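You operate a simulated robot arm through the tools that you are given. There is no shell and no other tool. Be economical: measure what you need, move in short steps, check, and stop when the job is done.

The job below is to be done with a simulated robot arm. You get a single attempt, and the scene is never put back.

## Task
Put the purple peg on the bottom shelf of the tall rack. Put the small green reel on the long table. Take the green mat on the white table and put it away on the top of the cream bench. Put the green corner pad on top of the wide core. Put the yellow pail on the long table. Put the can labelled "OIL" from the tiled table on the white glue card and the can that says "grease" on the top of the gauge bench. Open the clips box lid. Any order will do. Set down upright: small green reel, yellow pail, can.

Only the result counts: the job must be done as asked and must still hold three seconds after the hand-in. Knocking over, shifting, dropping, spilling or breaking anything else fails it. Lids that push on must go on centred and level and be pressed home; caps that screw on are set level and turned clockwise until they are tight.

## Robot
A 7-joint arm with a two-finger parallel gripper on a trunk, on a base that drives. Base frame: it is fixed to the floor where the robot stands at the start and does not move with it; the origin is under the middle of the robot, x ahead of it, y to its left, z up. Readings come in m, rad, newtons and seconds.
With the tool pointing down near the work surface it reaches from about 0.2 to 0.72 m from the robot's upright axis, wherever it stands. Its first joint turns from -2.897 to 2.897 rad. Places, roughly: bottom shelf of the tall rack [-1.8, -2.5, 0.3]; clips box lid [-2.2, 6.1, 0.9]; glue card [0.5, -0.75, 0.75]; green corner pad (9x6x6 cm) [1.7, 0.2, 0.8]; green mat (19x16x4 cm) [1.7, 0.4, 0.8]; long table [-3, -0.5, 0.8]; orange can, teal can, wax can [1, -0.5, 0.75]; purple peg (5x5x9 cm) [0.5, 0.1, 0.8]; small green reel (5x5x8 cm) [1.6, 0.6, 0.8]; top of the cream bench [-8.7, -2.6, 0.8]; top of the gauge bench [-2.8, 0.4, 0.8]; wide core (10x10x8 cm) [1.5, 0.4, 0.8]; yellow pail (22x14x16 cm) [1.5, -0.3, 0.9]. Payload 1.57 kg.
The tool frame sits at the grasp point between the pads (the TCP): z along the fingers, y along the line on which they close. The tips reach 0.03 m beyond it. Largest opening 0.11 m; finger width 0.024, thickness 0.012; the body of the gripper, 0.048 by 0.112 m, starts 0.078 m behind the TCP.
Orientation is that of the tool frame in the base frame, as [roll, pitch, yaw] about the fixed x, y, z axes, in that order (R = Rz(yaw) Ry(pitch) Rx(roll)). With the fingers straight down and closing along the base's y, the tool's x points along the base's -x, its y along +y and its z along -z.

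## Interface
- The arm moves only by the tool servo_tool. Its argument "deltas" is a list of rows, each an object of numbers (a shift or turn left out is 0, a gripper value left out holds the last): "tx", "ty", "tz": the shift along the tool's x, y, z in units of 25 mm (1.0 is 25 mm); "ax", "ay", "az": the turn, a rotation vector about the tool's x, y, z in units of 4 degrees (1.0 is 4 degrees); "claw": the finger opening in m, from 0 to 0.11. In form: [{"tx": .., "ty": .., "tz": .., "ax": .., "ay": .., "az": .., "claw": ..}, ...]. A call has 1 to 20 rows; each row shifts and turns the commanded pose from where the row before left it, along the tool's axes as they then stand. A call with a number of a shift or a turn outside -1 to 1 is refused whole. Each row takes 0.2 s and may step no farther than 0.05 m and 0.15 rad from the row before; otherwise, or with a gripper value out of range, the whole call is refused. Where a pose cannot be reached the arm comes as near as it can. A force on the tool above 40 N (or 10 N above the force at the start of the call, whichever is more), or a blocked arm, ends the call early, and 0.2 s more pass. The fingers move at their own pace (about 0.045 m/s each) and stop on an object; they squeeze with about 43 N. The grip force told is the motor's: it shows also when the fingers shut on nothing. Time passes only in rows, and 0.2 s behind the last, so rows that do not move let the fingers close. It gives the time, the measured TCP pose, the force on the tool (base axes), the opening and the grip force at its end, in the units of the frame above (readings bear some noise), with the torque about the TCP (base axes, N m) and any sound that the robot's microphone picked up, and new pictures: "views" is both (left out), scene, wrist or none.
- Cameras (640 x 400 px; columns grow to the right, rows downward): "scene" is now at [0.0008, 0.1226, 1.4279]; the picture's right is [-0.55, -0.84, 0.00], its down [-0.59, 0.39, -0.70] and it looks along [0.59, -0.38, -0.71] (base axes); focal length 269 px, centre (320, 200). "wrist" rides on the gripper at [0.07, 0.016, -0.141] in the tool frame; the picture's right is [-0.23, 0.97, 0.00], its down [-0.85, -0.20, -0.48] and it looks along [-0.47, -0.11, 0.88] (tool axes); focal length 222 px, centre (320, 200). There is no depth. A picture from a camera that has moved, and an enlarged one, comes with that camera's place and axes in the base frame and with its lens. The place of the scene camera against the robot may be out by one fixed shift of up to 0.018 m in any direction.
- lift_body(by): slides the trunk up (or, below 0, down) by that many m; the arm and the scene camera ride with it, the base frame stays. It gives what a move gives, with no picture.
- roll_base(legs): drives the robot by 1 to 6 legs, each [ahead, turn to the left] in m and rad, along the robot's own axes; the way and the turn of a leg run together, so that a leg with both is an arc; at most 1.5 m and 3.142 rad a leg. The arm and the cameras ride along, it lands a little off, and it stops where it bumps. It gives what a move gives, and a new picture of the scene camera.
- head_to(pan, tilt): turns the head with the scene camera to pan (to the left, within 2.705 rad either way) and tilt (down, from -0.506 to 1.204), counted from straight ahead of the robot. It gives what a move gives, and a new picture of the scene camera.
- close_up(camera, box): a new picture of the part [left, top, right, bottom] of that camera's present view, enlarged. It takes no simulated time.
- sign_off(): hands the job in; it is judged then, once.

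Go step by step. Nothing tells you exact positions but the pictures and the camera data: compare them with the known pose of the tool, close in by small moves and look again before you grip or let go. The budget is 217 turns and 260 pictures, counting those below and the enlarged ones. Unless the task says otherwise, let go and move clear before handing in.

The tools are called as name(argument=value, ...) on one line, values as JSON. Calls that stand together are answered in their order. servo_tool: Moves the arm, as the interface text tells. Its arguments: {"type":"object","properties":{"deltas":{"type":"array"},"views":{"type":"string","enum":["both","scene","wrist","none"]}},"required":["deltas"]} The other tools are called the same way: lift_body (by) slides the trunk up or down; roll_base (legs) drives the base; head_to (pan, tilt) turns the head that bears the scene camera; close_up (camera, box) takes an enlarged picture of a part of a camera's view; sign_off () hands the job in.

At the start:

```text
clock: 0.0
eef_pos: [0.2329, -0.299, 1.1239]
ee_rot: [3.141, -0.001, -3.141]
contact_force: [-0.3, -0.5, -0.3]
wrist_torque: [0.02, -0.01, 0.01]
grip_width: 0.1099
grasp_force: 0.2
trunk travel left (down, up): [-0.375, 0.215]
robot x, y, heading: [-0.0005, 0.0013, -0.002]
head pan, tilt: [-0.578, 0.789]
```

scene: 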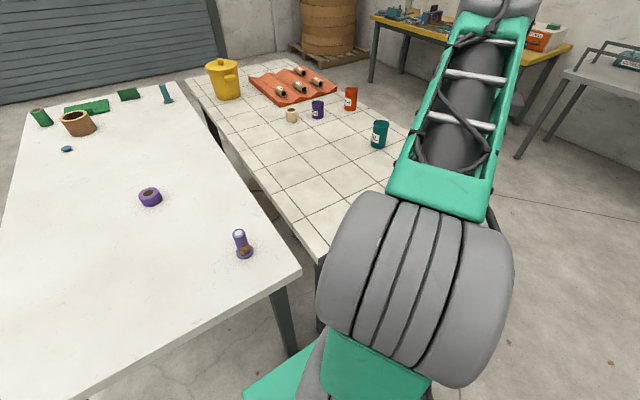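
wrist: 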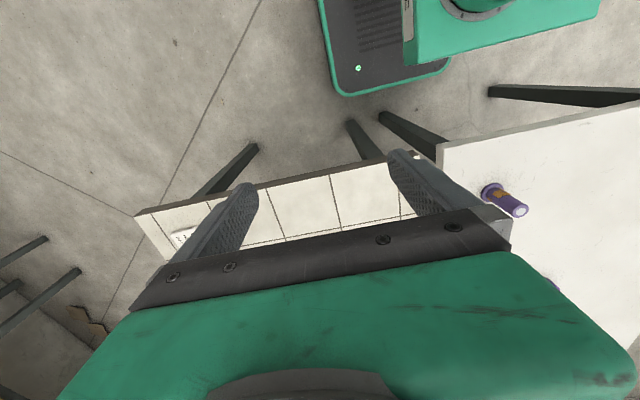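

I see the white table ahead to the left, holding the peg, reel, mat, pad and core. The tiled table to the right holds the pail and cans. I'll look around before moving.

close_up(camera="scene", box=[180, 50, 400, 190])

close_up(camera="scene", box=[10, 70, 190, 170])

head_to(pan=0.4, tilt=0.4)

head_to(pan=1.6, tilt=0.3)

head_to(pan=2.7, tilt=0.3)

head_to(pan=-2.7, tilt=0.3)

head_to(pan=-1.6, tilt=0.4)

```text
2.86 times, centred on (290, 120) of scene
camera zoom: at [0.0008, 0.1226, 1.4279], right [-0.55, -0.84, 0.0], down [-0.59, 0.39, -0.7], along [0.59, -0.38, -0.71], focal length 768 px, centre (406, 429)
```

zoom: 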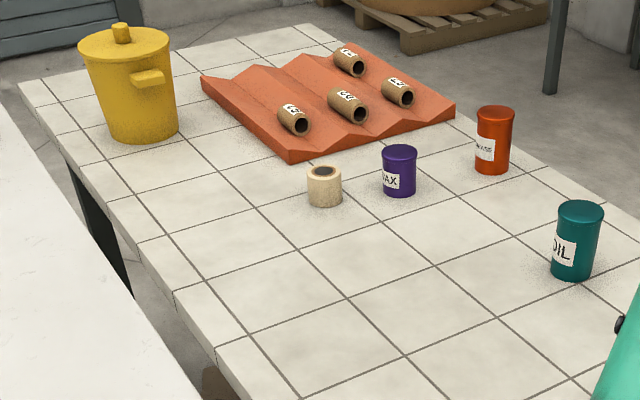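

```text
3.56 times, centred on (100, 120) of scene
camera zoom: at [0.0008, 0.1226, 1.4279], right [-0.55, -0.84, 0.0], down [-0.59, 0.39, -0.7], along [0.59, -0.38, -0.71], focal length 956 px, centre (1102, 484)
```

zoom: 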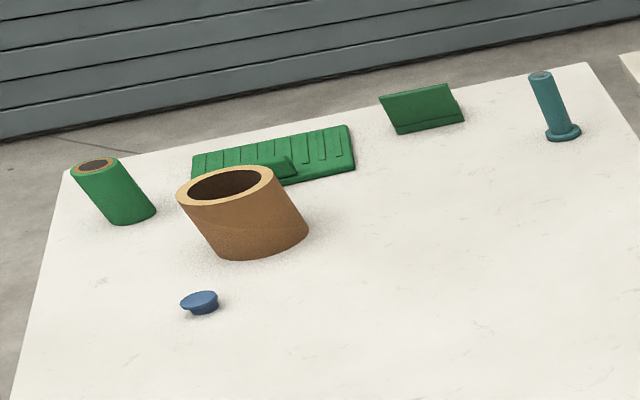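

```text
clock: 1.2
eef_pos: [0.2324, -0.2995, 1.1238]
ee_rot: [3.14, 0.0, -3.141]
contact_force: [-0.8, -0.1, 0.6]
wrist_torque: [0.03, 0.0, -0.01]
grip_width: 0.1102
grasp_force: 0.0
trunk travel left (down, up): [-0.375, 0.215]
robot x, y, heading: [-0.0006, -0.001, 0.002]
head pan, tilt: [0.4, 0.4]
camera scene: at [0.0181, 0.2028, 1.4621], right [0.39, -0.92, 0.0], down [-0.36, -0.15, -0.92], along [0.85, 0.36, -0.39], focal length 269 px, centre (320, 200)
```

scene: 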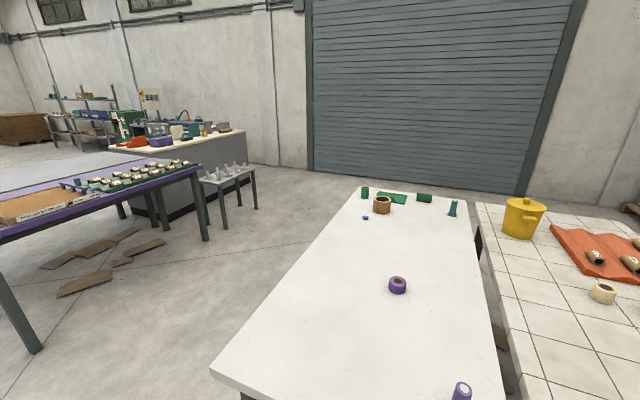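

```text
clock: 2.6
eef_pos: [0.2324, -0.3001, 1.1228]
ee_rot: [3.141, 0.0, 3.141]
contact_force: [0.0, 0.3, -0.1]
wrist_torque: [0.01, -0.04, -0.05]
grip_width: 0.1099
grasp_force: 0.1
trunk travel left (down, up): [-0.375, 0.215]
robot x, y, heading: [-0.0006, 0.0002, -0.003]
head pan, tilt: [1.6, 0.3]
camera scene: at [-0.0699, 0.2602, 1.4714], right [1.0, 0.03, 0.0], down [0.01, -0.3, -0.96], along [-0.03, 0.95, -0.3], focal length 269 px, centre (320, 200)
```

scene: 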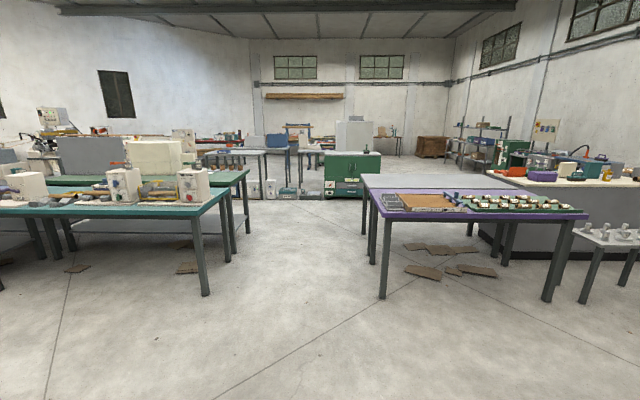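

```text
clock: 4.0
eef_pos: [0.2325, -0.2991, 1.1239]
ee_rot: [-3.141, 0.002, -3.141]
contact_force: [0.3, 0.2, -0.2]
wrist_torque: [-0.04, -0.01, -0.03]
grip_width: 0.1099
grasp_force: 0.2
trunk travel left (down, up): [-0.375, 0.215]
robot x, y, heading: [-0.003, -0.0002, -0.001]
head pan, tilt: [2.7, 0.3]
camera scene: at [-0.1516, 0.2068, 1.4714], right [0.43, 0.9, 0.0], down [0.27, -0.13, -0.96], along [-0.86, 0.41, -0.3], focal length 269 px, centre (320, 200)
```

scene: 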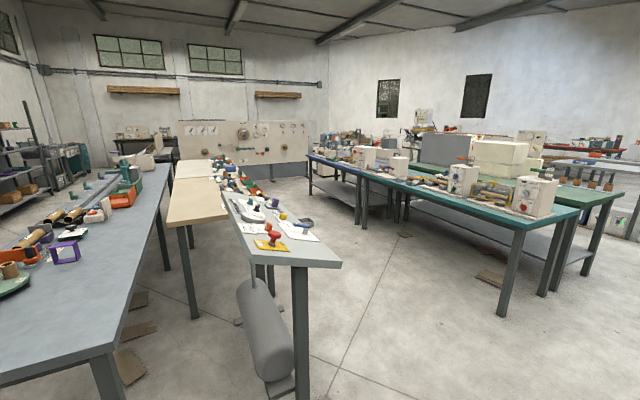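

```text
clock: 8.2
eef_pos: [0.2328, -0.2994, 1.1243]
ee_rot: [3.142, 0.0, -3.141]
contact_force: [0.0, 0.2, 0.1]
wrist_torque: [0.0, 0.01, 0.02]
grip_width: 0.1099
grasp_force: 0.0
trunk travel left (down, up): [-0.375, 0.215]
robot x, y, heading: [-0.0007, 0.0006, 0.004]
head pan, tilt: [-2.7, 0.3]
camera scene: at [-0.1516, 0.1269, 1.4714], right [-0.43, 0.9, 0.0], down [0.27, 0.13, -0.96], along [-0.86, -0.41, -0.3], focal length 269 px, centre (320, 200)
```

scene: 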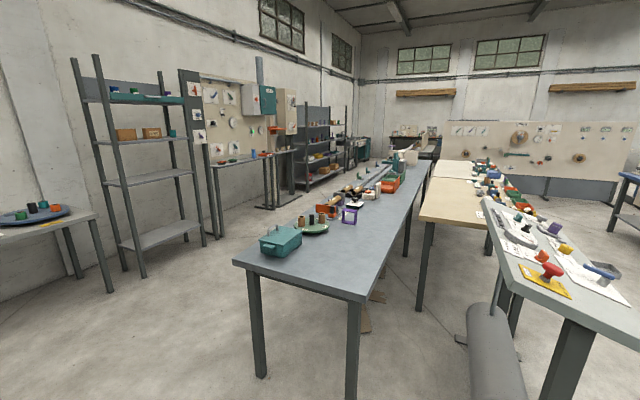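

```text
clock: 9.5
eef_pos: [0.2328, -0.2997, 1.1243]
ee_rot: [3.141, 0.0, -3.141]
contact_force: [-0.1, 0.1, -0.3]
wrist_torque: [-0.01, 0.0, 0.02]
grip_width: 0.1098
grasp_force: 0.0
trunk travel left (down, up): [-0.375, 0.215]
robot x, y, heading: [-0.0009, 0.0024, 0.001]
head pan, tilt: [-1.6, 0.4]
camera scene: at [-0.07, 0.0743, 1.4622], right [-1.0, 0.03, 0.0], down [0.01, 0.39, -0.92], along [-0.03, -0.92, -0.39], focal length 269 px, centre (320, 200)
```

scene: 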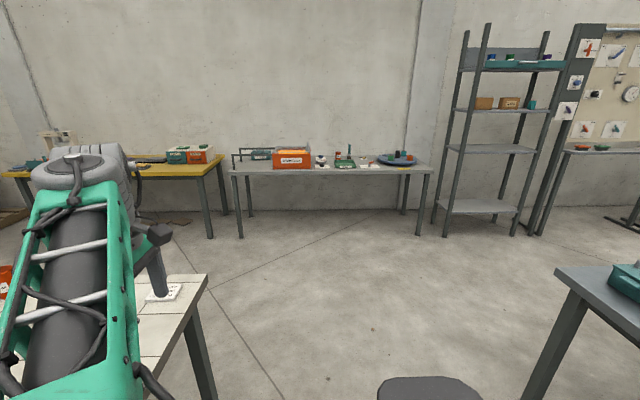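

The teal can is OIL, and the orange one is probably grease. The peg is within reach at about (0.49, 0.07), so I'll move above it and turn the head to it.

head_to(pan=0.1, tilt=0.9)

servo_tool(deltas=[{"tx": -0.65, "ty": 1, "tz": 0.3}, {"tx": -0.65, "ty": 1, "tz": 0.3}, {"tx": -0.65, "ty": 1, "tz": 0.3}, {"tx": -0.65, "ty": 1, "tz": 0.3}, {"tx": -0.65, "ty": 1, "tz": 0.3}, {"tx": -0.65, "ty": 1, "tz": 0.3}, {"tx": -0.65, "ty": 1, "tz": 0.3}, {"tx": -0.65, "ty": 1, "tz": 0.3}, {"tx": -0.65, "ty": 1, "tz": 0.3}, {"tx": -0.65, "ty": 1, "tz": 0.3}, {"tx": -0.65, "ty": 1, "tz": 0.3}, {"tx": -0.65, "ty": 1, "tz": 0.3}, {"tx": -0.65, "ty": 1, "tz": 0.3}, {"tx": -0.65, "ty": 1, "tz": 0.3}])

```text
clock: 11.2
eef_pos: [0.2317, -0.2985, 1.1232]
ee_rot: [3.141, 0.001, -3.141]
contact_force: [0.3, 0.7, 1.1]
wrist_torque: [-0.02, 0.05, 0.0]
grip_width: 0.1103
grasp_force: 0.1
trunk travel left (down, up): [-0.375, 0.215]
robot x, y, heading: [0.0002, 0.0013, -0.0]
head pan, tilt: [0.099, 0.901]
camera scene: at [0.0079, 0.1743, 1.4192], right [0.1, -1.0, 0.0], down [-0.78, -0.08, -0.62], along [0.62, 0.06, -0.78], focal length 269 px, centre (320, 200)
```

scene: 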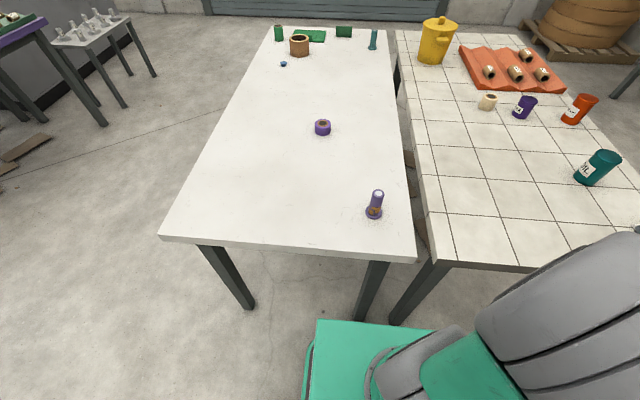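

```text
clock: 14.2
eef_pos: [0.4618, 0.0507, 1.0171]
ee_rot: [-3.141, -0.001, 3.141]
contact_force: [-0.9, -0.6, 0.1]
wrist_torque: [0.0, -0.01, -0.01]
grip_width: 0.1099
grasp_force: 0.0
trunk travel left (down, up): [-0.375, 0.215]
robot x, y, heading: [0.0022, 0.0026, 0.001]
head pan, tilt: [0.099, 0.901]
camera scene: at [0.0079, 0.1744, 1.4191], right [0.1, -0.99, 0.0], down [-0.78, -0.08, -0.62], along [0.62, 0.06, -0.78], focal length 269 px, centre (320, 200)
camera wrist: at [0.3909, 0.0668, 1.1579], right [0.23, 0.97, 0.0], down [0.85, -0.2, 0.48], along [0.47, -0.11, -0.88], focal length 222 px, centre (320, 200)
```

scene: 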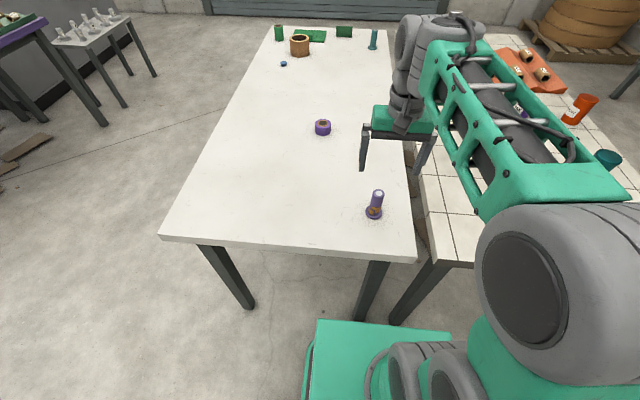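
wrist: 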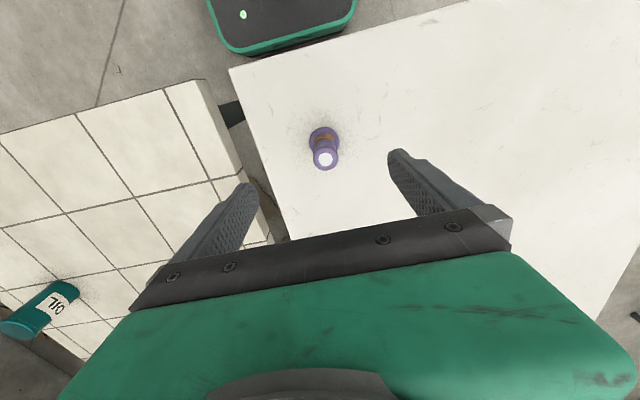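

The wrist view puts the peg at about (0.49, 0.05). I'll grasp it with the tool tilted 45° forward, which will suit the low shelf.

servo_tool(deltas=[{"tx": 1, "tz": 0.9}, {"tx": 1, "tz": 0.9}, {"tx": 0.9, "tz": 0.9}, {"ay": -0.95}, {"ay": -0.95}, {"ay": -0.95}, {"ay": -0.95}, {"ay": -0.95}, {"ay": -0.95}, {"ay": -0.95}, {"ay": -0.95}, {"ay": -0.95}, {"ay": -0.95}, {"ay": -0.95}, {"ay": -0.8}, {}])

```text
clock: 17.0
eef_pos: [0.374, 0.0403, 0.8865]
ee_rot: [-3.062, 0.436, -3.117]
contact_force: [-0.3, 0.5, 0.4]
wrist_torque: [0.0, 0.08, -0.01]
grip_width: 0.1103
grasp_force: 0.0
trunk travel left (down, up): [-0.375, 0.215]
robot x, y, heading: [-0.0016, 0.0003, 0.001]
head pan, tilt: [0.099, 0.901]
stopped in row 13: the arm was blocked; the commanded pose is now the measured one
camera scene: at [0.0079, 0.1745, 1.4205], right [0.1, -1.0, 0.0], down [-0.78, -0.08, -0.62], along [0.62, 0.06, -0.78], focal length 269 px, centre (320, 200)
camera wrist: at [0.2509, 0.0649, 0.9829], right [0.21, 0.98, 0.03], down [0.57, -0.15, 0.81], along [0.79, -0.16, -0.59], focal length 222 px, centre (320, 200)
```

scene: 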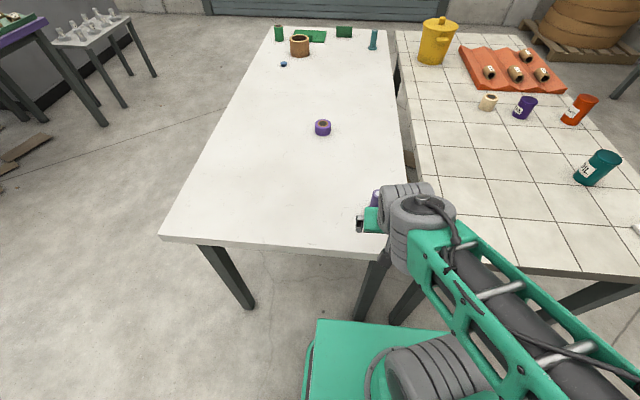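
wrist: 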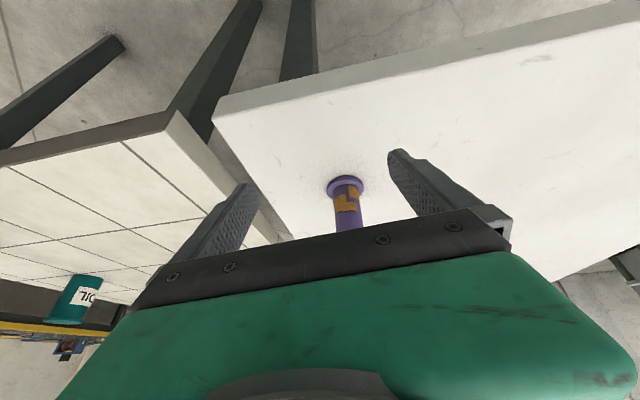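

The arm is too folded here to tilt that far. I'll back the base off a bit so the peg can be reached with the arm more extended.

roll_base(legs=[[-0.18, 0]])

servo_tool(deltas=[{"tx": -1, "tz": 0.2}, {"tx": -1, "tz": 0.2}, {"tx": -1}, {"tx": -1}, {"tx": -0.6, "ay": -0.9}, {"ay": -0.9}, {"ay": -0.9}, {"ay": -0.9}, {"ay": -0.9}, {}])

```text
clock: 18.5
eef_pos: [0.1993, 0.0395, 0.8826]
ee_rot: [-3.062, 0.439, -3.122]
contact_force: [0.4, 0.0, -0.3]
wrist_torque: [0.0, -0.02, 0.02]
grip_width: 0.11
grasp_force: 0.1
trunk travel left (down, up): [-0.375, 0.215]
robot x, y, heading: [-0.1806, -0.0015, -0.0]
head pan, tilt: [0.099, 0.901]
camera scene: at [-0.1706, 0.1744, 1.4159], right [0.1, -0.99, 0.0], down [-0.78, -0.08, -0.62], along [0.62, 0.06, -0.78], focal length 269 px, centre (320, 200)
```

scene: 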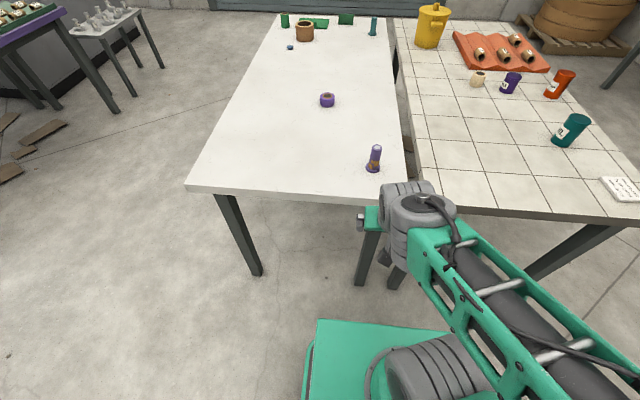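

```text
clock: 20.7
eef_pos: [0.3063, 0.0413, 0.9257]
ee_rot: [-3.046, 0.754, -3.09]
contact_force: [0.4, 1.2, 0.3]
wrist_torque: [0.0, 0.01, 0.04]
grip_width: 0.1099
grasp_force: 0.1
trunk travel left (down, up): [-0.375, 0.215]
robot x, y, heading: [-0.179, -0.0031, 0.007]
head pan, tilt: [0.099, 0.901]
camera scene: at [-0.171, 0.1743, 1.4191], right [0.1, -0.99, 0.0], down [-0.78, -0.08, -0.62], along [0.62, 0.06, -0.78], focal length 269 px, centre (320, 200)
camera wrist: at [0.1586, 0.0632, 0.9793], right [0.18, 0.98, 0.09], down [0.29, -0.14, 0.95], along [0.94, -0.14, -0.31], focal length 222 px, centre (320, 200)
```

scene: 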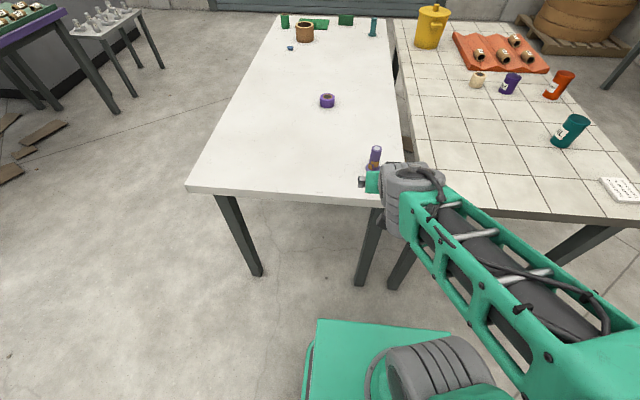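
wrist: 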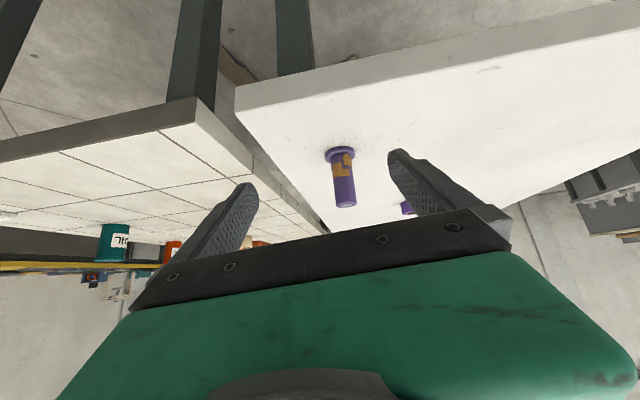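

Triangulating from two views, the white table's top is at about z=0.80 and the peg at about (0.477, 0.052). I'll level the tool and approach most of the way.

servo_tool(deltas=[{"ax": -0.7, "az": 0.7}, {"tx": -0.9}, {"tx": -0.9}, {"tx": -0.88, "ty": 0.4}, {"tz": 1}, {"tz": 1}, {"tz": 1}, {"tz": 1}, {}])

```text
clock: 22.7
eef_pos: [0.4271, 0.0486, 0.8982]
ee_rot: [-3.138, 0.752, 3.127]
contact_force: [-0.8, -0.6, -0.4]
wrist_torque: [0.01, 0.04, 0.01]
grip_width: 0.1102
grasp_force: 0.1
trunk travel left (down, up): [-0.375, 0.215]
robot x, y, heading: [-0.1797, -0.0013, 0.003]
head pan, tilt: [0.099, 0.901]
camera scene: at [-0.1706, 0.1744, 1.4191], right [0.1, -0.99, 0.0], down [-0.78, -0.08, -0.62], along [0.62, 0.06, -0.78], focal length 269 px, centre (320, 200)
camera wrist: at [0.2785, 0.0669, 0.9525], right [0.18, 0.97, 0.15], down [0.29, -0.2, 0.93], along [0.94, -0.12, -0.32], focal length 222 px, centre (320, 200)
```

scene: 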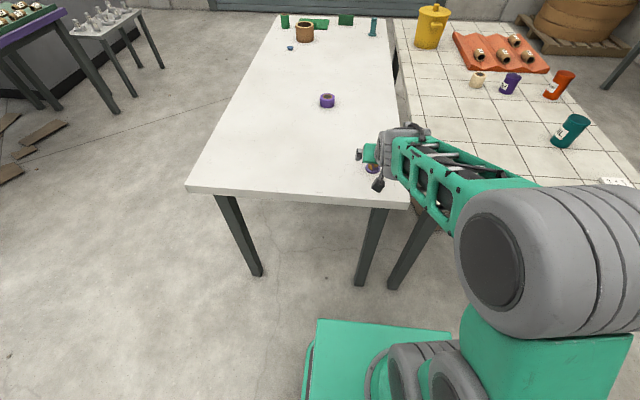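
wrist: 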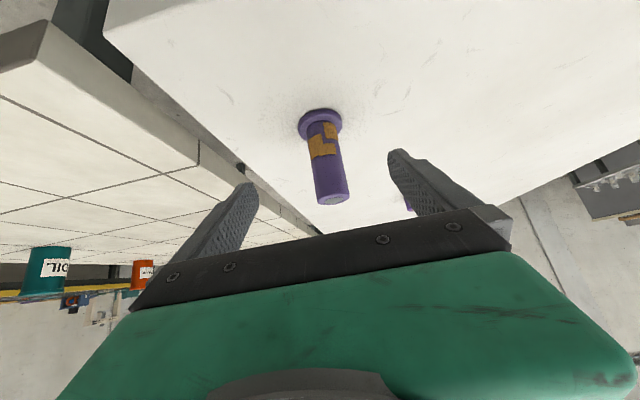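

The peg is confirmed at about (0.48, 0.054). I'll finish the approach and grip it.

servo_tool(deltas=[{"tz": 1, "ty": 0.2}, {"tz": 1}, {"tz": 0.95}, {"claw": 0.03}, {"claw": 0.0}, {}, {}, {}, {}])

servo_tool(deltas=[{"tx": -0.7, "tz": -0.7}, {"tx": -0.7, "tz": -0.7}, {"tx": -0.7, "tz": -0.7}, {"tx": -0.7, "tz": -0.7}, {"tx": -0.7, "tz": -0.7}, {"tx": -0.7, "tz": -0.7}])

```text
clock: 24.7
eef_pos: [0.4743, 0.0531, 0.8476]
ee_rot: [-3.14, 0.756, 3.128]
contact_force: [0.0, 0.8, 1.2]
wrist_torque: [0.05, 0.02, 0.01]
grip_width: 0.0305
grasp_force: 24.7
trunk travel left (down, up): [-0.375, 0.215]
robot x, y, heading: [-0.1771, -0.0005, 0.004]
head pan, tilt: [0.099, 0.901]
camera scene: at [-0.1709, 0.1744, 1.4191], right [0.1, -0.99, 0.0], down [-0.78, -0.08, -0.62], along [0.62, 0.06, -0.78], focal length 269 px, centre (320, 200)
camera wrist: at [0.3272, 0.0714, 0.901], right [0.18, 0.97, 0.15], down [0.29, -0.2, 0.93], along [0.94, -0.12, -0.32], focal length 222 px, centre (320, 200)
```

scene: 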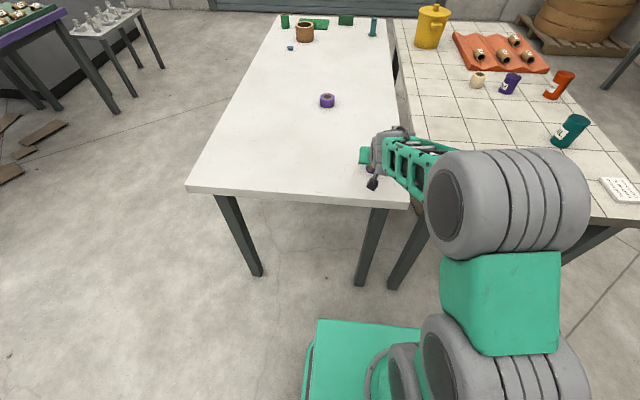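
wrist: 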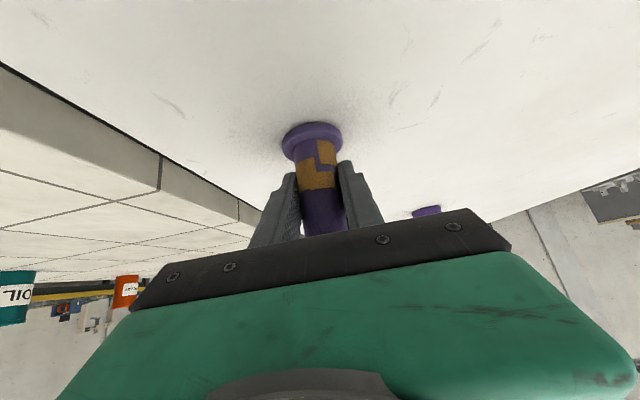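

```text
clock: 26.1
eef_pos: [0.478, 0.0522, 0.9922]
ee_rot: [-3.139, 0.754, 3.127]
contact_force: [0.2, 0.0, -0.8]
wrist_torque: [0.0, 0.0, -0.03]
grip_width: 0.0302
grasp_force: 39.6
trunk travel left (down, up): [-0.375, 0.215]
robot x, y, heading: [-0.1806, 0.0003, 0.002]
head pan, tilt: [0.099, 0.901]
camera scene: at [-0.1708, 0.1743, 1.4191], right [0.1, -0.99, 0.0], down [-0.78, -0.08, -0.62], along [0.62, 0.06, -0.78], focal length 269 px, centre (320, 200)
camera wrist: at [0.3304, 0.0712, 1.0478], right [0.18, 0.97, 0.15], down [0.29, -0.2, 0.93], along [0.94, -0.12, -0.32], focal length 222 px, centre (320, 200)
```

scene: 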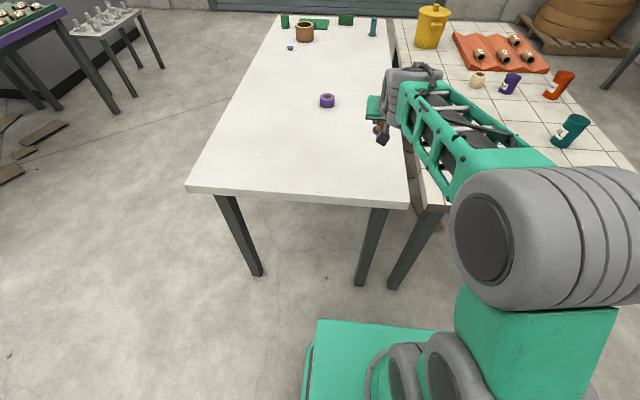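
wrist: 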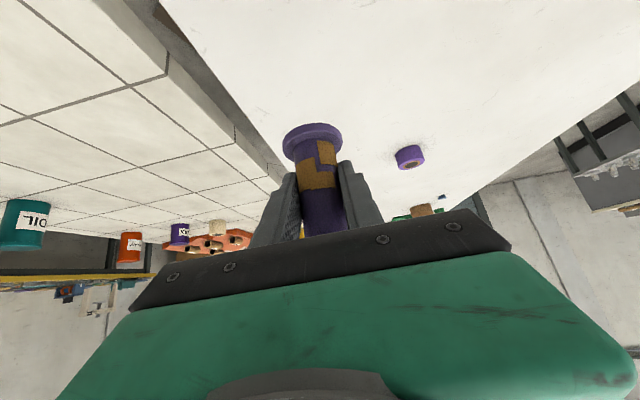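

The peg is held. I'll drive around to face the tall rack.

roll_base(legs=[[-0.3, 0], [0, -1.571], [1.4, 0], [0, -1.571], [1.32, 0], [0, 1.571]])

head_to(pan=0, tilt=0.7)

```text
clock: 52.4
eef_pos: [-1.7512, -2.0198, 0.9937]
ee_rot: [-3.141, 0.753, 1.526]
contact_force: [-0.7, -0.2, -0.6]
wrist_torque: [0.0, 0.0, 0.01]
grip_width: 0.0296
grasp_force: 39.4
trunk travel left (down, up): [-0.375, 0.215]
robot x, y, heading: [-1.7853, -1.3607, -1.595]
head pan, tilt: [0.099, 0.901]
camera scene: at [-1.6306, -1.3674, 1.4191], right [-1.0, -0.07, 0.0], down [-0.06, 0.78, -0.62], along [0.04, -0.62, -0.78], focal length 269 px, centre (320, 200)
```

scene: 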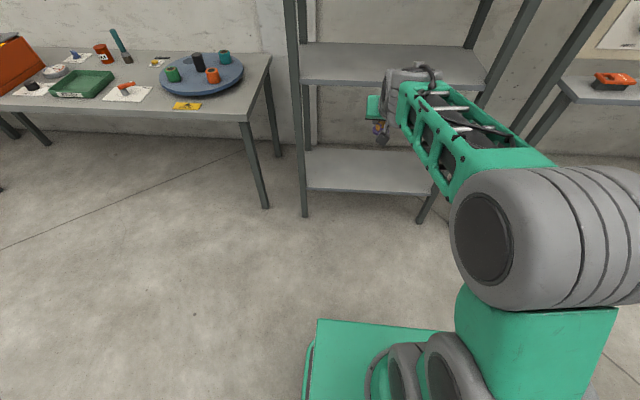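

```text
clock: 53.1
eef_pos: [-1.752, -2.0182, 0.9924]
ee_rot: [-3.14, 0.753, 1.528]
contact_force: [-0.5, -0.6, -1.2]
wrist_torque: [0.05, 0.01, -0.01]
grip_width: 0.0296
grasp_force: 39.2
trunk travel left (down, up): [-0.375, 0.215]
robot x, y, heading: [-1.7899, -1.3611, -1.595]
head pan, tilt: [0.0, 0.7]
camera scene: at [-1.6384, -1.377, 1.4352], right [-1.0, 0.03, 0.0], down [0.02, 0.64, -0.76], along [-0.02, -0.76, -0.64], focal length 269 px, centre (320, 200)
```

scene: 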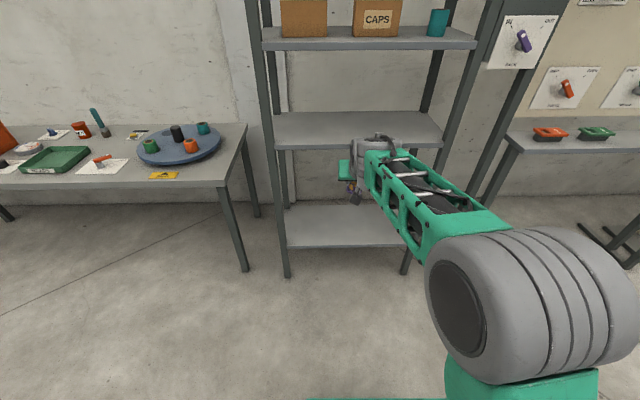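

The bottom shelf spans about x −1.49…−2.1, y −2.33…−2.68, at z≈0.3. I'll lower the trunk and the arm in front of it, then look.

lift_body(by=-0.37)

servo_tool(deltas=[{"tx": 0.86, "tz": 0.92}, {"tx": 0.86, "tz": 0.92}, {"tx": 0.86, "tz": 0.92}, {"tx": 0.86, "tz": 0.92}, {"tx": 0.86, "tz": 0.92}, {"tx": 0.86, "tz": 0.92}, {}])

```text
clock: 56.7
eef_pos: [-1.7516, -2.0185, 0.6227]
ee_rot: [-3.139, 0.755, 1.527]
contact_force: [-0.5, -0.2, -0.4]
wrist_torque: [0.02, 0.0, -0.05]
grip_width: 0.0297
grasp_force: 39.3
trunk travel left (down, up): [-0.005, 0.585]
robot x, y, heading: [-1.7844, -1.3632, -1.6]
head pan, tilt: [0.0, 0.7]
```

```text
clock: 58.3
eef_pos: [-1.7514, -2.0181, 0.4347]
ee_rot: [-3.141, 0.755, 1.527]
contact_force: [-1.2, -0.3, -0.7]
wrist_torque: [-0.01, -0.04, 0.01]
grip_width: 0.0295
grasp_force: 38.7
trunk travel left (down, up): [-0.005, 0.585]
robot x, y, heading: [-1.7839, -1.3601, -1.598]
head pan, tilt: [0.0, 0.7]
camera scene: at [-1.6384, -1.3769, 1.0653], right [-1.0, 0.03, 0.0], down [0.02, 0.64, -0.76], along [-0.02, -0.76, -0.64], focal length 269 px, centre (320, 200)
camera wrist: at [-1.7292, -1.8721, 0.4884], right [0.97, -0.21, 0.15], down [-0.21, -0.29, 0.93], along [-0.15, -0.94, -0.32], focal length 222 px, centre (320, 200)
```

scene: 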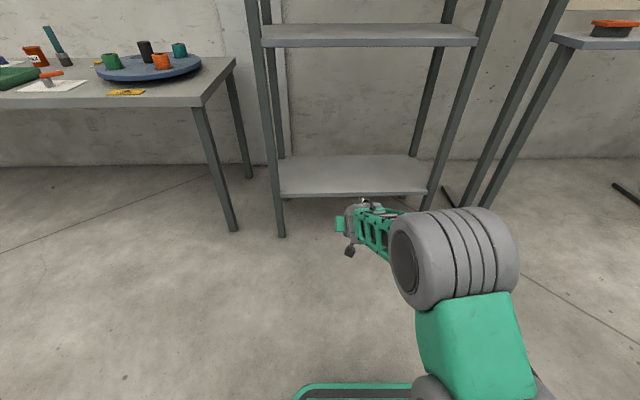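
wrist: 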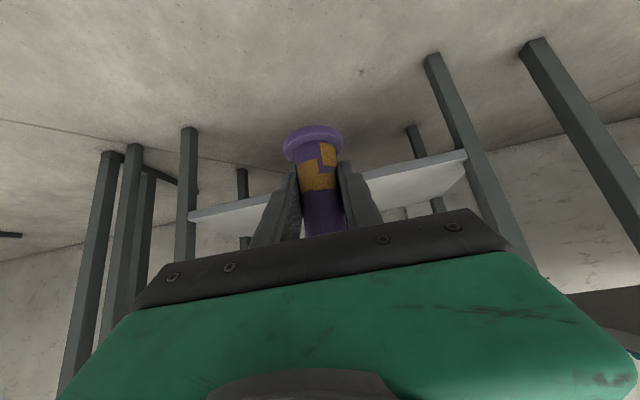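

The shelf height of about 0.3 agrees with the wrist view. I'll drive forward 0.42 m to bring the peg over the shelf.

roll_base(legs=[[0.42, 0]])

servo_tool(deltas=[{}], views="wrist")

```text
clock: 60.8
eef_pos: [-1.7645, -2.4361, 0.4345]
ee_rot: [3.142, 0.755, 1.526]
contact_force: [0.2, -0.2, -0.7]
wrist_torque: [0.03, 0.02, 0.0]
grip_width: 0.0296
grasp_force: 38.8
trunk travel left (down, up): [-0.005, 0.585]
robot x, y, heading: [-1.7951, -1.7779, -1.602]
head pan, tilt: [0.0, 0.7]
camera scene: at [-1.6504, -1.7944, 1.0653], right [-1.0, 0.03, 0.0], down [0.02, 0.64, -0.76], along [-0.02, -0.76, -0.64], focal length 269 px, centre (320, 200)
```

scene: 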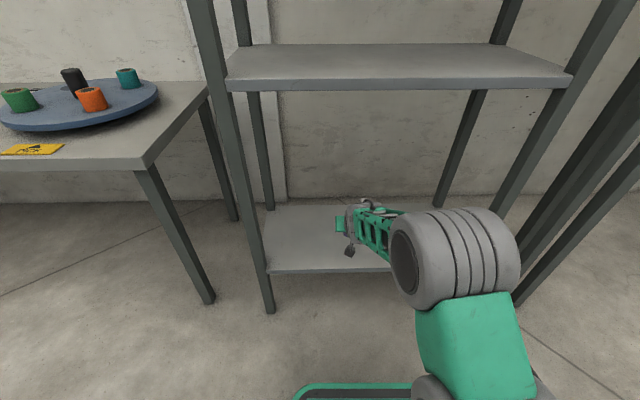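

```text
clock: 61.2
eef_pos: [-1.7642, -2.4362, 0.4335]
ee_rot: [-3.138, 0.755, 1.528]
contact_force: [1.3, 0.1, -0.8]
wrist_torque: [0.01, 0.01, 0.03]
grip_width: 0.0297
grasp_force: 39.4
trunk travel left (down, up): [-0.005, 0.585]
robot x, y, heading: [-1.7945, -1.7777, -1.596]
head pan, tilt: [0.0, 0.7]
camera wrist: at [-1.7413, -2.2894, 0.4886], right [0.97, -0.21, 0.15], down [-0.21, -0.29, 0.93], along [-0.15, -0.93, -0.32], focal length 222 px, centre (320, 200)
```

wrist: 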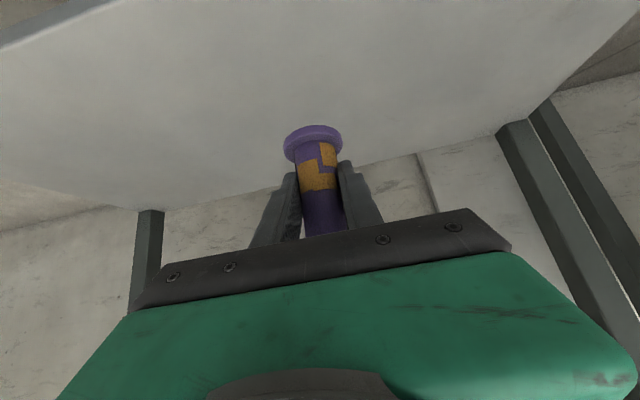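

The peg is over the shelf. I'll lower it gently.

servo_tool(deltas=[{"tx": 0.6, "tz": 0.7}, {"tx": 0.6, "tz": 0.7}, {"tx": 0.5, "tz": 0.53}, {}])

```text
clock: 62.2
eef_pos: [-1.7641, -2.4397, 0.3705]
ee_rot: [-3.141, 0.754, 1.528]
contact_force: [-0.3, -0.6, -1.1]
wrist_torque: [0.0, 0.01, -0.02]
grip_width: 0.0298
grasp_force: 39.3
trunk travel left (down, up): [-0.005, 0.585]
robot x, y, heading: [-1.7975, -1.7786, -1.598]
head pan, tilt: [0.0, 0.7]
camera scene: at [-1.6504, -1.7944, 1.0653], right [-1.0, 0.03, 0.0], down [0.02, 0.64, -0.76], along [-0.02, -0.76, -0.64], focal length 269 px, centre (320, 200)
camera wrist: at [-1.7411, -2.2923, 0.4253], right [0.97, -0.21, 0.15], down [-0.21, -0.29, 0.93], along [-0.15, -0.93, -0.32], focal length 222 px, centre (320, 200)
```

scene: 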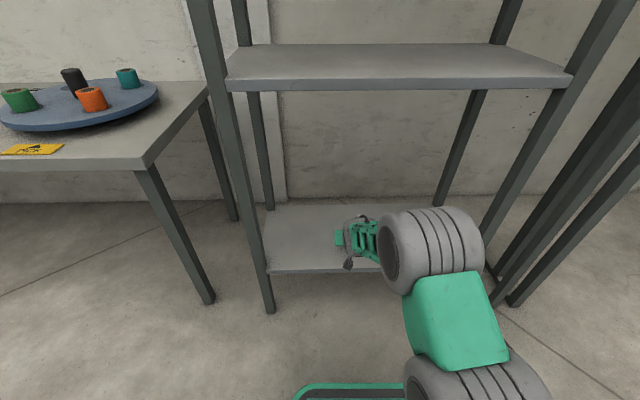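
wrist: 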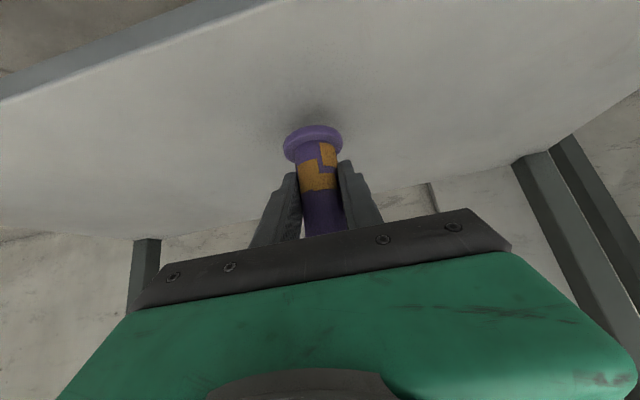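

There's still a gap under it, so I'll keep lowering by small steps.

servo_tool(deltas=[{"tx": 0.14, "tz": 0.15}, {"tx": 0.14, "tz": 0.15}, {"tx": 0.14, "tz": 0.15}, {}], views="wrist")

servo_tool(deltas=[{"tx": 0.1, "tz": 0.1}, {"tx": 0.1, "tz": 0.1}, {}], views="wrist")

```text
clock: 63.2
eef_pos: [-1.7638, -2.4389, 0.3558]
ee_rot: [-3.139, 0.755, 1.527]
contact_force: [-0.7, 0.9, -0.9]
wrist_torque: [0.02, 0.01, 0.0]
grip_width: 0.0299
grasp_force: 39.7
trunk travel left (down, up): [-0.005, 0.585]
robot x, y, heading: [-1.7981, -1.7758, -1.597]
head pan, tilt: [0.0, 0.7]
camera wrist: at [-1.7415, -2.292, 0.4097], right [0.97, -0.21, 0.15], down [-0.21, -0.29, 0.93], along [-0.15, -0.93, -0.32], focal length 222 px, centre (320, 200)
```

wrist: 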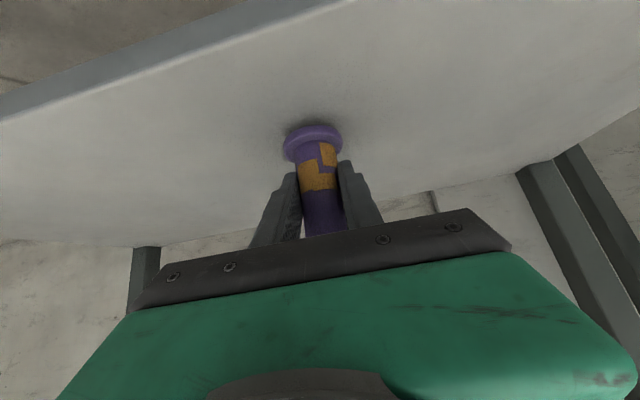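

```text
clock: 64.0
eef_pos: [-1.7637, -2.4384, 0.3488]
ee_rot: [-3.14, 0.755, 1.527]
contact_force: [-0.2, 0.3, -1.0]
wrist_torque: [-0.02, -0.01, -0.03]
grip_width: 0.0295
grasp_force: 39.0
trunk travel left (down, up): [-0.005, 0.585]
robot x, y, heading: [-1.7986, -1.7789, -1.601]
head pan, tilt: [0.0, 0.7]
camera wrist: at [-1.7412, -2.292, 0.4021], right [0.97, -0.21, 0.15], down [-0.21, -0.29, 0.93], along [-0.15, -0.94, -0.32], focal length 222 px, centre (320, 200)
```

wrist: 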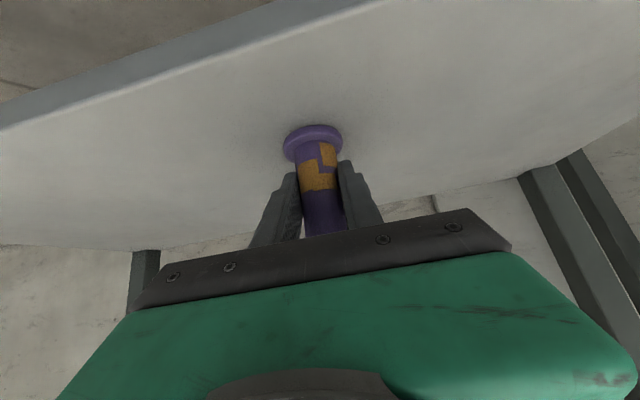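

servo_tool(deltas=[{"tx": 0.08, "tz": 0.08}, {"tx": 0.08, "tz": 0.08}, {}], views="none")

servo_tool(deltas=[{"tx": 0.08, "tz": 0.08}, {"tx": 0.08, "tz": 0.08}, {}], views="wrist")

```text
clock: 64.8
eef_pos: [-1.7642, -2.4412, 0.3463]
ee_rot: [-3.14, 0.762, 1.525]
contact_force: [1.4, 3.4, 25.9]
wrist_torque: [0.48, -0.14, 0.03]
grip_width: 0.0296
grasp_force: 39.3
trunk travel left (down, up): [-0.005, 0.585]
robot x, y, heading: [-1.7983, -1.7771, -1.6]
head pan, tilt: [0.0, 0.7]
```

```text
clock: 65.6
eef_pos: [-1.7639, -2.44, 0.3395]
ee_rot: [-3.14, 0.762, 1.524]
contact_force: [2.0, -5.9, 30.2]
wrist_torque: [-0.38, -0.09, 0.04]
grip_width: 0.03
grasp_force: 39.5
trunk travel left (down, up): [-0.005, 0.585]
robot x, y, heading: [-1.794, -1.7784, -1.593]
head pan, tilt: [0.0, 0.7]
camera wrist: at [-1.7414, -2.2933, 0.3934], right [0.97, -0.21, 0.16], down [-0.21, -0.28, 0.94], along [-0.15, -0.94, -0.31], focal length 222 px, centre (320, 200)
```

wrist: 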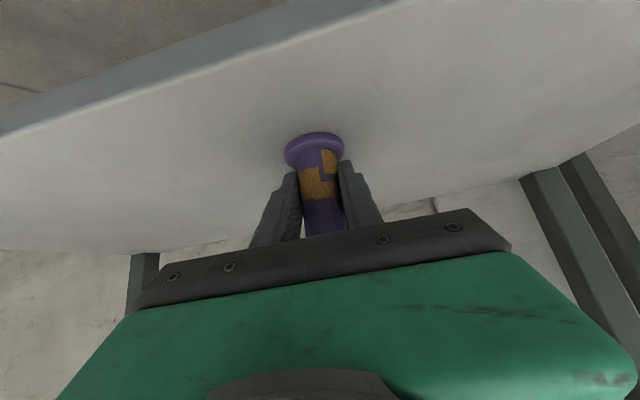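

The peg is seated on the shelf. I'll ease off slightly, release and back out.

servo_tool(deltas=[{"tx": -0.08, "tz": -0.08}, {"claw": 0.05}, {"claw": 0.08}, {"claw": 0.1}, {}, {"tz": -0.5}, {"tz": -1}, {"tz": -1}, {"tz": -1}, {"tz": -1}, {}])

```text
clock: 68.0
eef_pos: [-1.7585, -2.3616, 0.4204]
ee_rot: [-3.139, 0.754, 1.527]
contact_force: [-0.1, -0.1, 1.5]
wrist_torque: [-0.03, 0.02, 0.0]
grip_width: 0.0999
grasp_force: 0.1
trunk travel left (down, up): [-0.005, 0.585]
robot x, y, heading: [-1.7986, -1.7778, -1.6]
head pan, tilt: [0.0, 0.7]
camera scene: at [-1.6504, -1.7944, 1.0653], right [-1.0, 0.03, 0.0], down [0.02, 0.64, -0.76], along [-0.02, -0.76, -0.64], focal length 269 px, centre (320, 200)
camera wrist: at [-1.7357, -2.2154, 0.4749], right [0.97, -0.21, 0.15], down [-0.21, -0.29, 0.93], along [-0.15, -0.94, -0.32], focal length 222 px, centre (320, 200)
```

scene: 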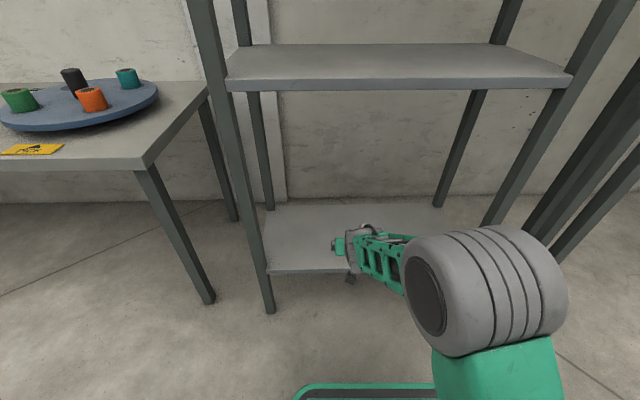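
wrist: 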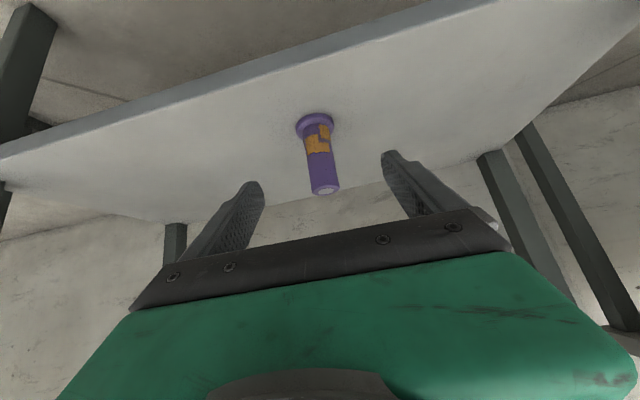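

The peg stands on the shelf. I'll back out, raise the trunk, return the tool to vertical, and look toward the tiled table from its right side.

roll_base(legs=[[-0.45, 0]])

lift_body(by=0.5)

servo_tool(deltas=[{"ay": 0.98}, {"ay": 0.98}, {"ay": 0.98}, {"ay": 0.98}, {"ay": 0.98}, {"ay": 0.98}, {"ay": 0.98}, {"ay": 0.98}, {"ay": 0.98}, {"ay": 0.98}, {"ay": 0.98, "tz": -0.8}, {"tz": -1}, {"tz": -1}, {"tz": -1}, {"tz": -1, "tx": 0.8}, {"tz": -1, "tx": 1}, {"tz": -1, "tx": 1}, {}], views="none")

roll_base(legs=[[0, 1.6], [1.3, 0], [1.25, 0], [0, 1.571]])

head_to(pan=0, tilt=0.75)

```text
clock: 70.7
eef_pos: [-1.7424, -1.9119, 0.4204]
ee_rot: [-3.14, 0.756, 1.534]
contact_force: [-0.1, 0.0, 0.0]
wrist_torque: [0.02, 0.03, 0.04]
grip_width: 0.0999
grasp_force: 0.1
trunk travel left (down, up): [-0.005, 0.585]
robot x, y, heading: [-1.7869, -1.3242, -1.594]
head pan, tilt: [0.0, 0.7]
camera scene: at [-1.6391, -1.344, 1.0653], right [-1.0, 0.02, 0.0], down [0.01, 0.64, -0.76], along [-0.02, -0.76, -0.64], focal length 269 px, centre (320, 200)
```

scene: 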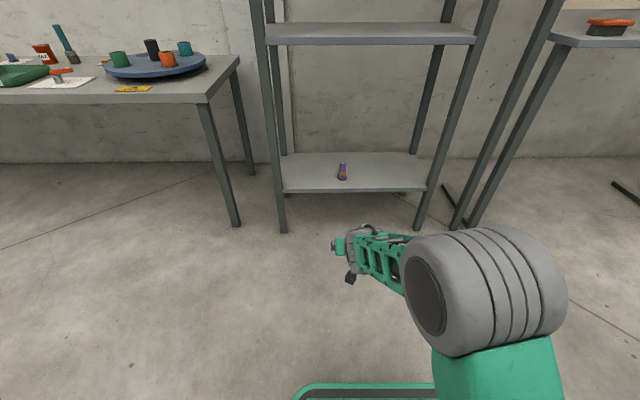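

```text
refused: 0.5 is not a number from -0.4 to 0.4
```

```text
clock: 74.5
eef_pos: [-1.7403, -1.8407, 0.5902]
ee_rot: [-3.139, 0.002, 1.532]
contact_force: [-0.1, -0.8, -0.1]
wrist_torque: [-0.02, 0.0, -0.05]
grip_width: 0.1
grasp_force: 0.0
trunk travel left (down, up): [-0.005, 0.585]
robot x, y, heading: [-1.7871, -1.3306, -1.592]
head pan, tilt: [0.0, 0.7]
```

```text
clock: 93.8
eef_pos: [0.9759, -0.8699, 0.5477]
ee_rot: [-3.056, -0.052, -2.182]
contact_force: [0.8, -0.6, 3.3]
wrist_torque: [-0.05, 0.05, -0.12]
grip_width: 0.0999
grasp_force: 0.0
trunk travel left (down, up): [-0.005, 0.585]
robot x, y, heading: [0.8198, -1.3938, 0.534]
head pan, tilt: [0.0, 0.7]
stopped in leg 4: the robot was blocked; the commanded pose is now the measured one
camera scene: at [0.6684, -1.2753, 1.08], right [0.51, -0.86, 0.01], down [-0.49, -0.3, -0.82], along [0.71, 0.41, -0.57], focal length 269 px, centre (320, 200)
```

scene: 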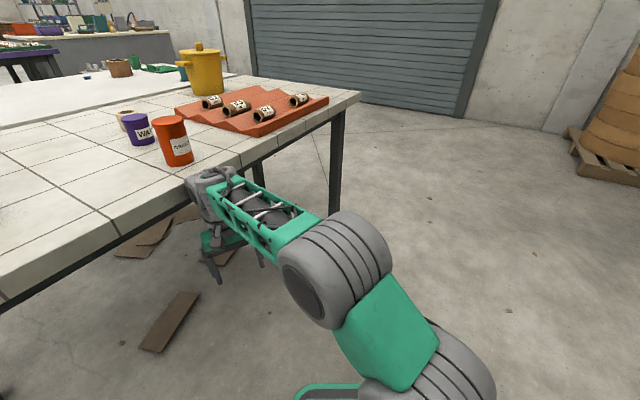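

```text
clock: 94.5
eef_pos: [0.9157, -0.8877, 0.5317]
ee_rot: [-3.088, -0.169, -1.888]
contact_force: [0.3, -1.6, 0.5]
wrist_torque: [0.12, -0.07, 0.02]
grip_width: 0.1002
grasp_force: 0.0
trunk travel left (down, up): [-0.005, 0.585]
robot x, y, heading: [0.927, -1.4251, 0.819]
head pan, tilt: [0.0, 0.75]
camera scene: at [0.9039, -1.3804, 1.0851], right [0.73, -0.68, -0.12], down [-0.52, -0.44, -0.73], along [0.45, 0.59, -0.67], focal length 269 px, centre (320, 200)
```

scene: 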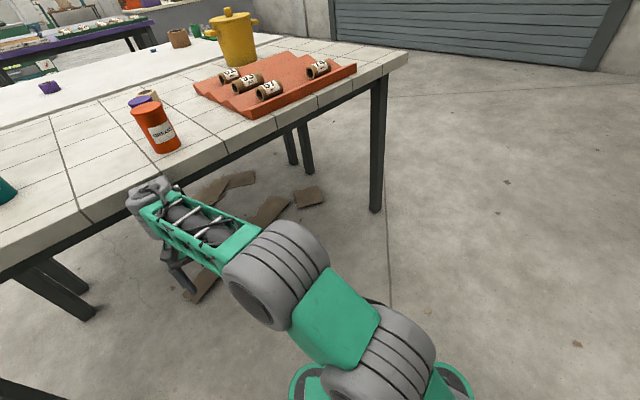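

The trunk lift was refused, so the arm swung low and touched the tiled table's edge. The objects still look upright, so I'll back away at once and check.

roll_base(legs=[[-0.2, 0]])

```text
clock: 95.2
eef_pos: [0.8299, -0.8467, 0.4625]
ee_rot: [-2.925, -0.18, -1.921]
contact_force: [3.8, 4.9, 2.4]
wrist_torque: [-0.46, 0.37, -0.13]
grip_width: 0.1
grasp_force: 0.0
trunk travel left (down, up): [-0.005, 0.585]
robot x, y, heading: [0.9795, -1.4832, 0.704]
head pan, tilt: [0.0, 0.75]
stopped in leg 1: the robot was blocked; the commanded pose is now the measured one
camera scene: at [0.8729, -1.3179, 1.0584], right [0.65, -0.76, 0.03], down [-0.51, -0.46, -0.73], along [0.57, 0.46, -0.68], focal length 269 px, centre (320, 200)
```

scene: 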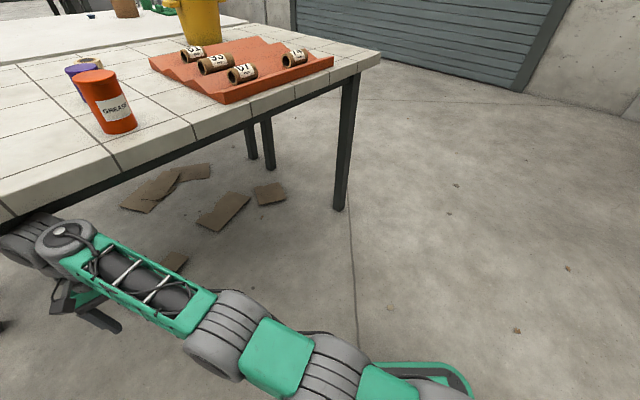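

The wrist is caught near the table edge. I'll retract the arm slowly away from the table, down and in −y.

servo_tool(deltas=[{"tx": 0.4, "tz": 0.4}, {"tx": 0.5, "tz": 0.4}, {"tx": 0.5, "tz": 0.4}, {"tx": 0.5, "tz": 0.2}, {}])

```text
clock: 95.5
eef_pos: [0.8616, -0.843, 0.4895]
ee_rot: [-2.93, -0.209, -1.929]
contact_force: [3.4, -0.1, 10.1]
wrist_torque: [0.33, 0.43, -0.07]
grip_width: 0.0999
grasp_force: 0.0
trunk travel left (down, up): [-0.005, 0.585]
robot x, y, heading: [0.9775, -1.4856, 0.706]
head pan, tilt: [0.0, 0.75]
stopped in row 1: the arm was blocked; the commanded pose is now the measured one
camera scene: at [0.871, -1.3167, 1.0589], right [0.65, -0.76, 0.03], down [-0.51, -0.46, -0.73], along [0.57, 0.46, -0.68], focal length 269 px, centre (320, 200)
camera wrist: at [0.8049, -0.8656, 0.6349], right [-0.83, 0.5, -0.25], down [0.42, 0.85, 0.32], along [0.37, 0.16, -0.91], focal length 222 px, centre (320, 200)
```

scene: 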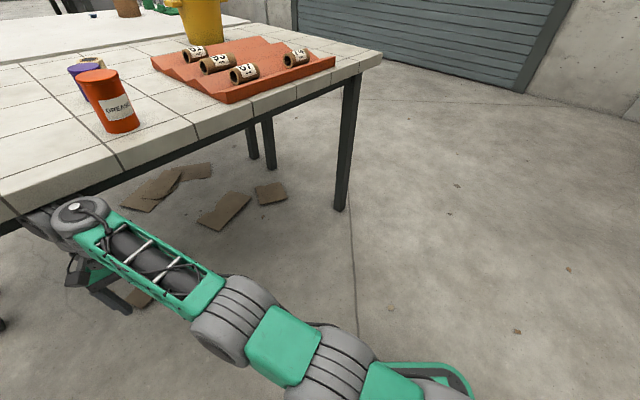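
wrist: 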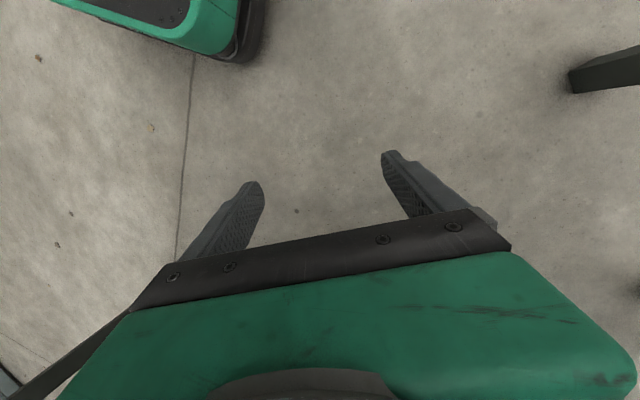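

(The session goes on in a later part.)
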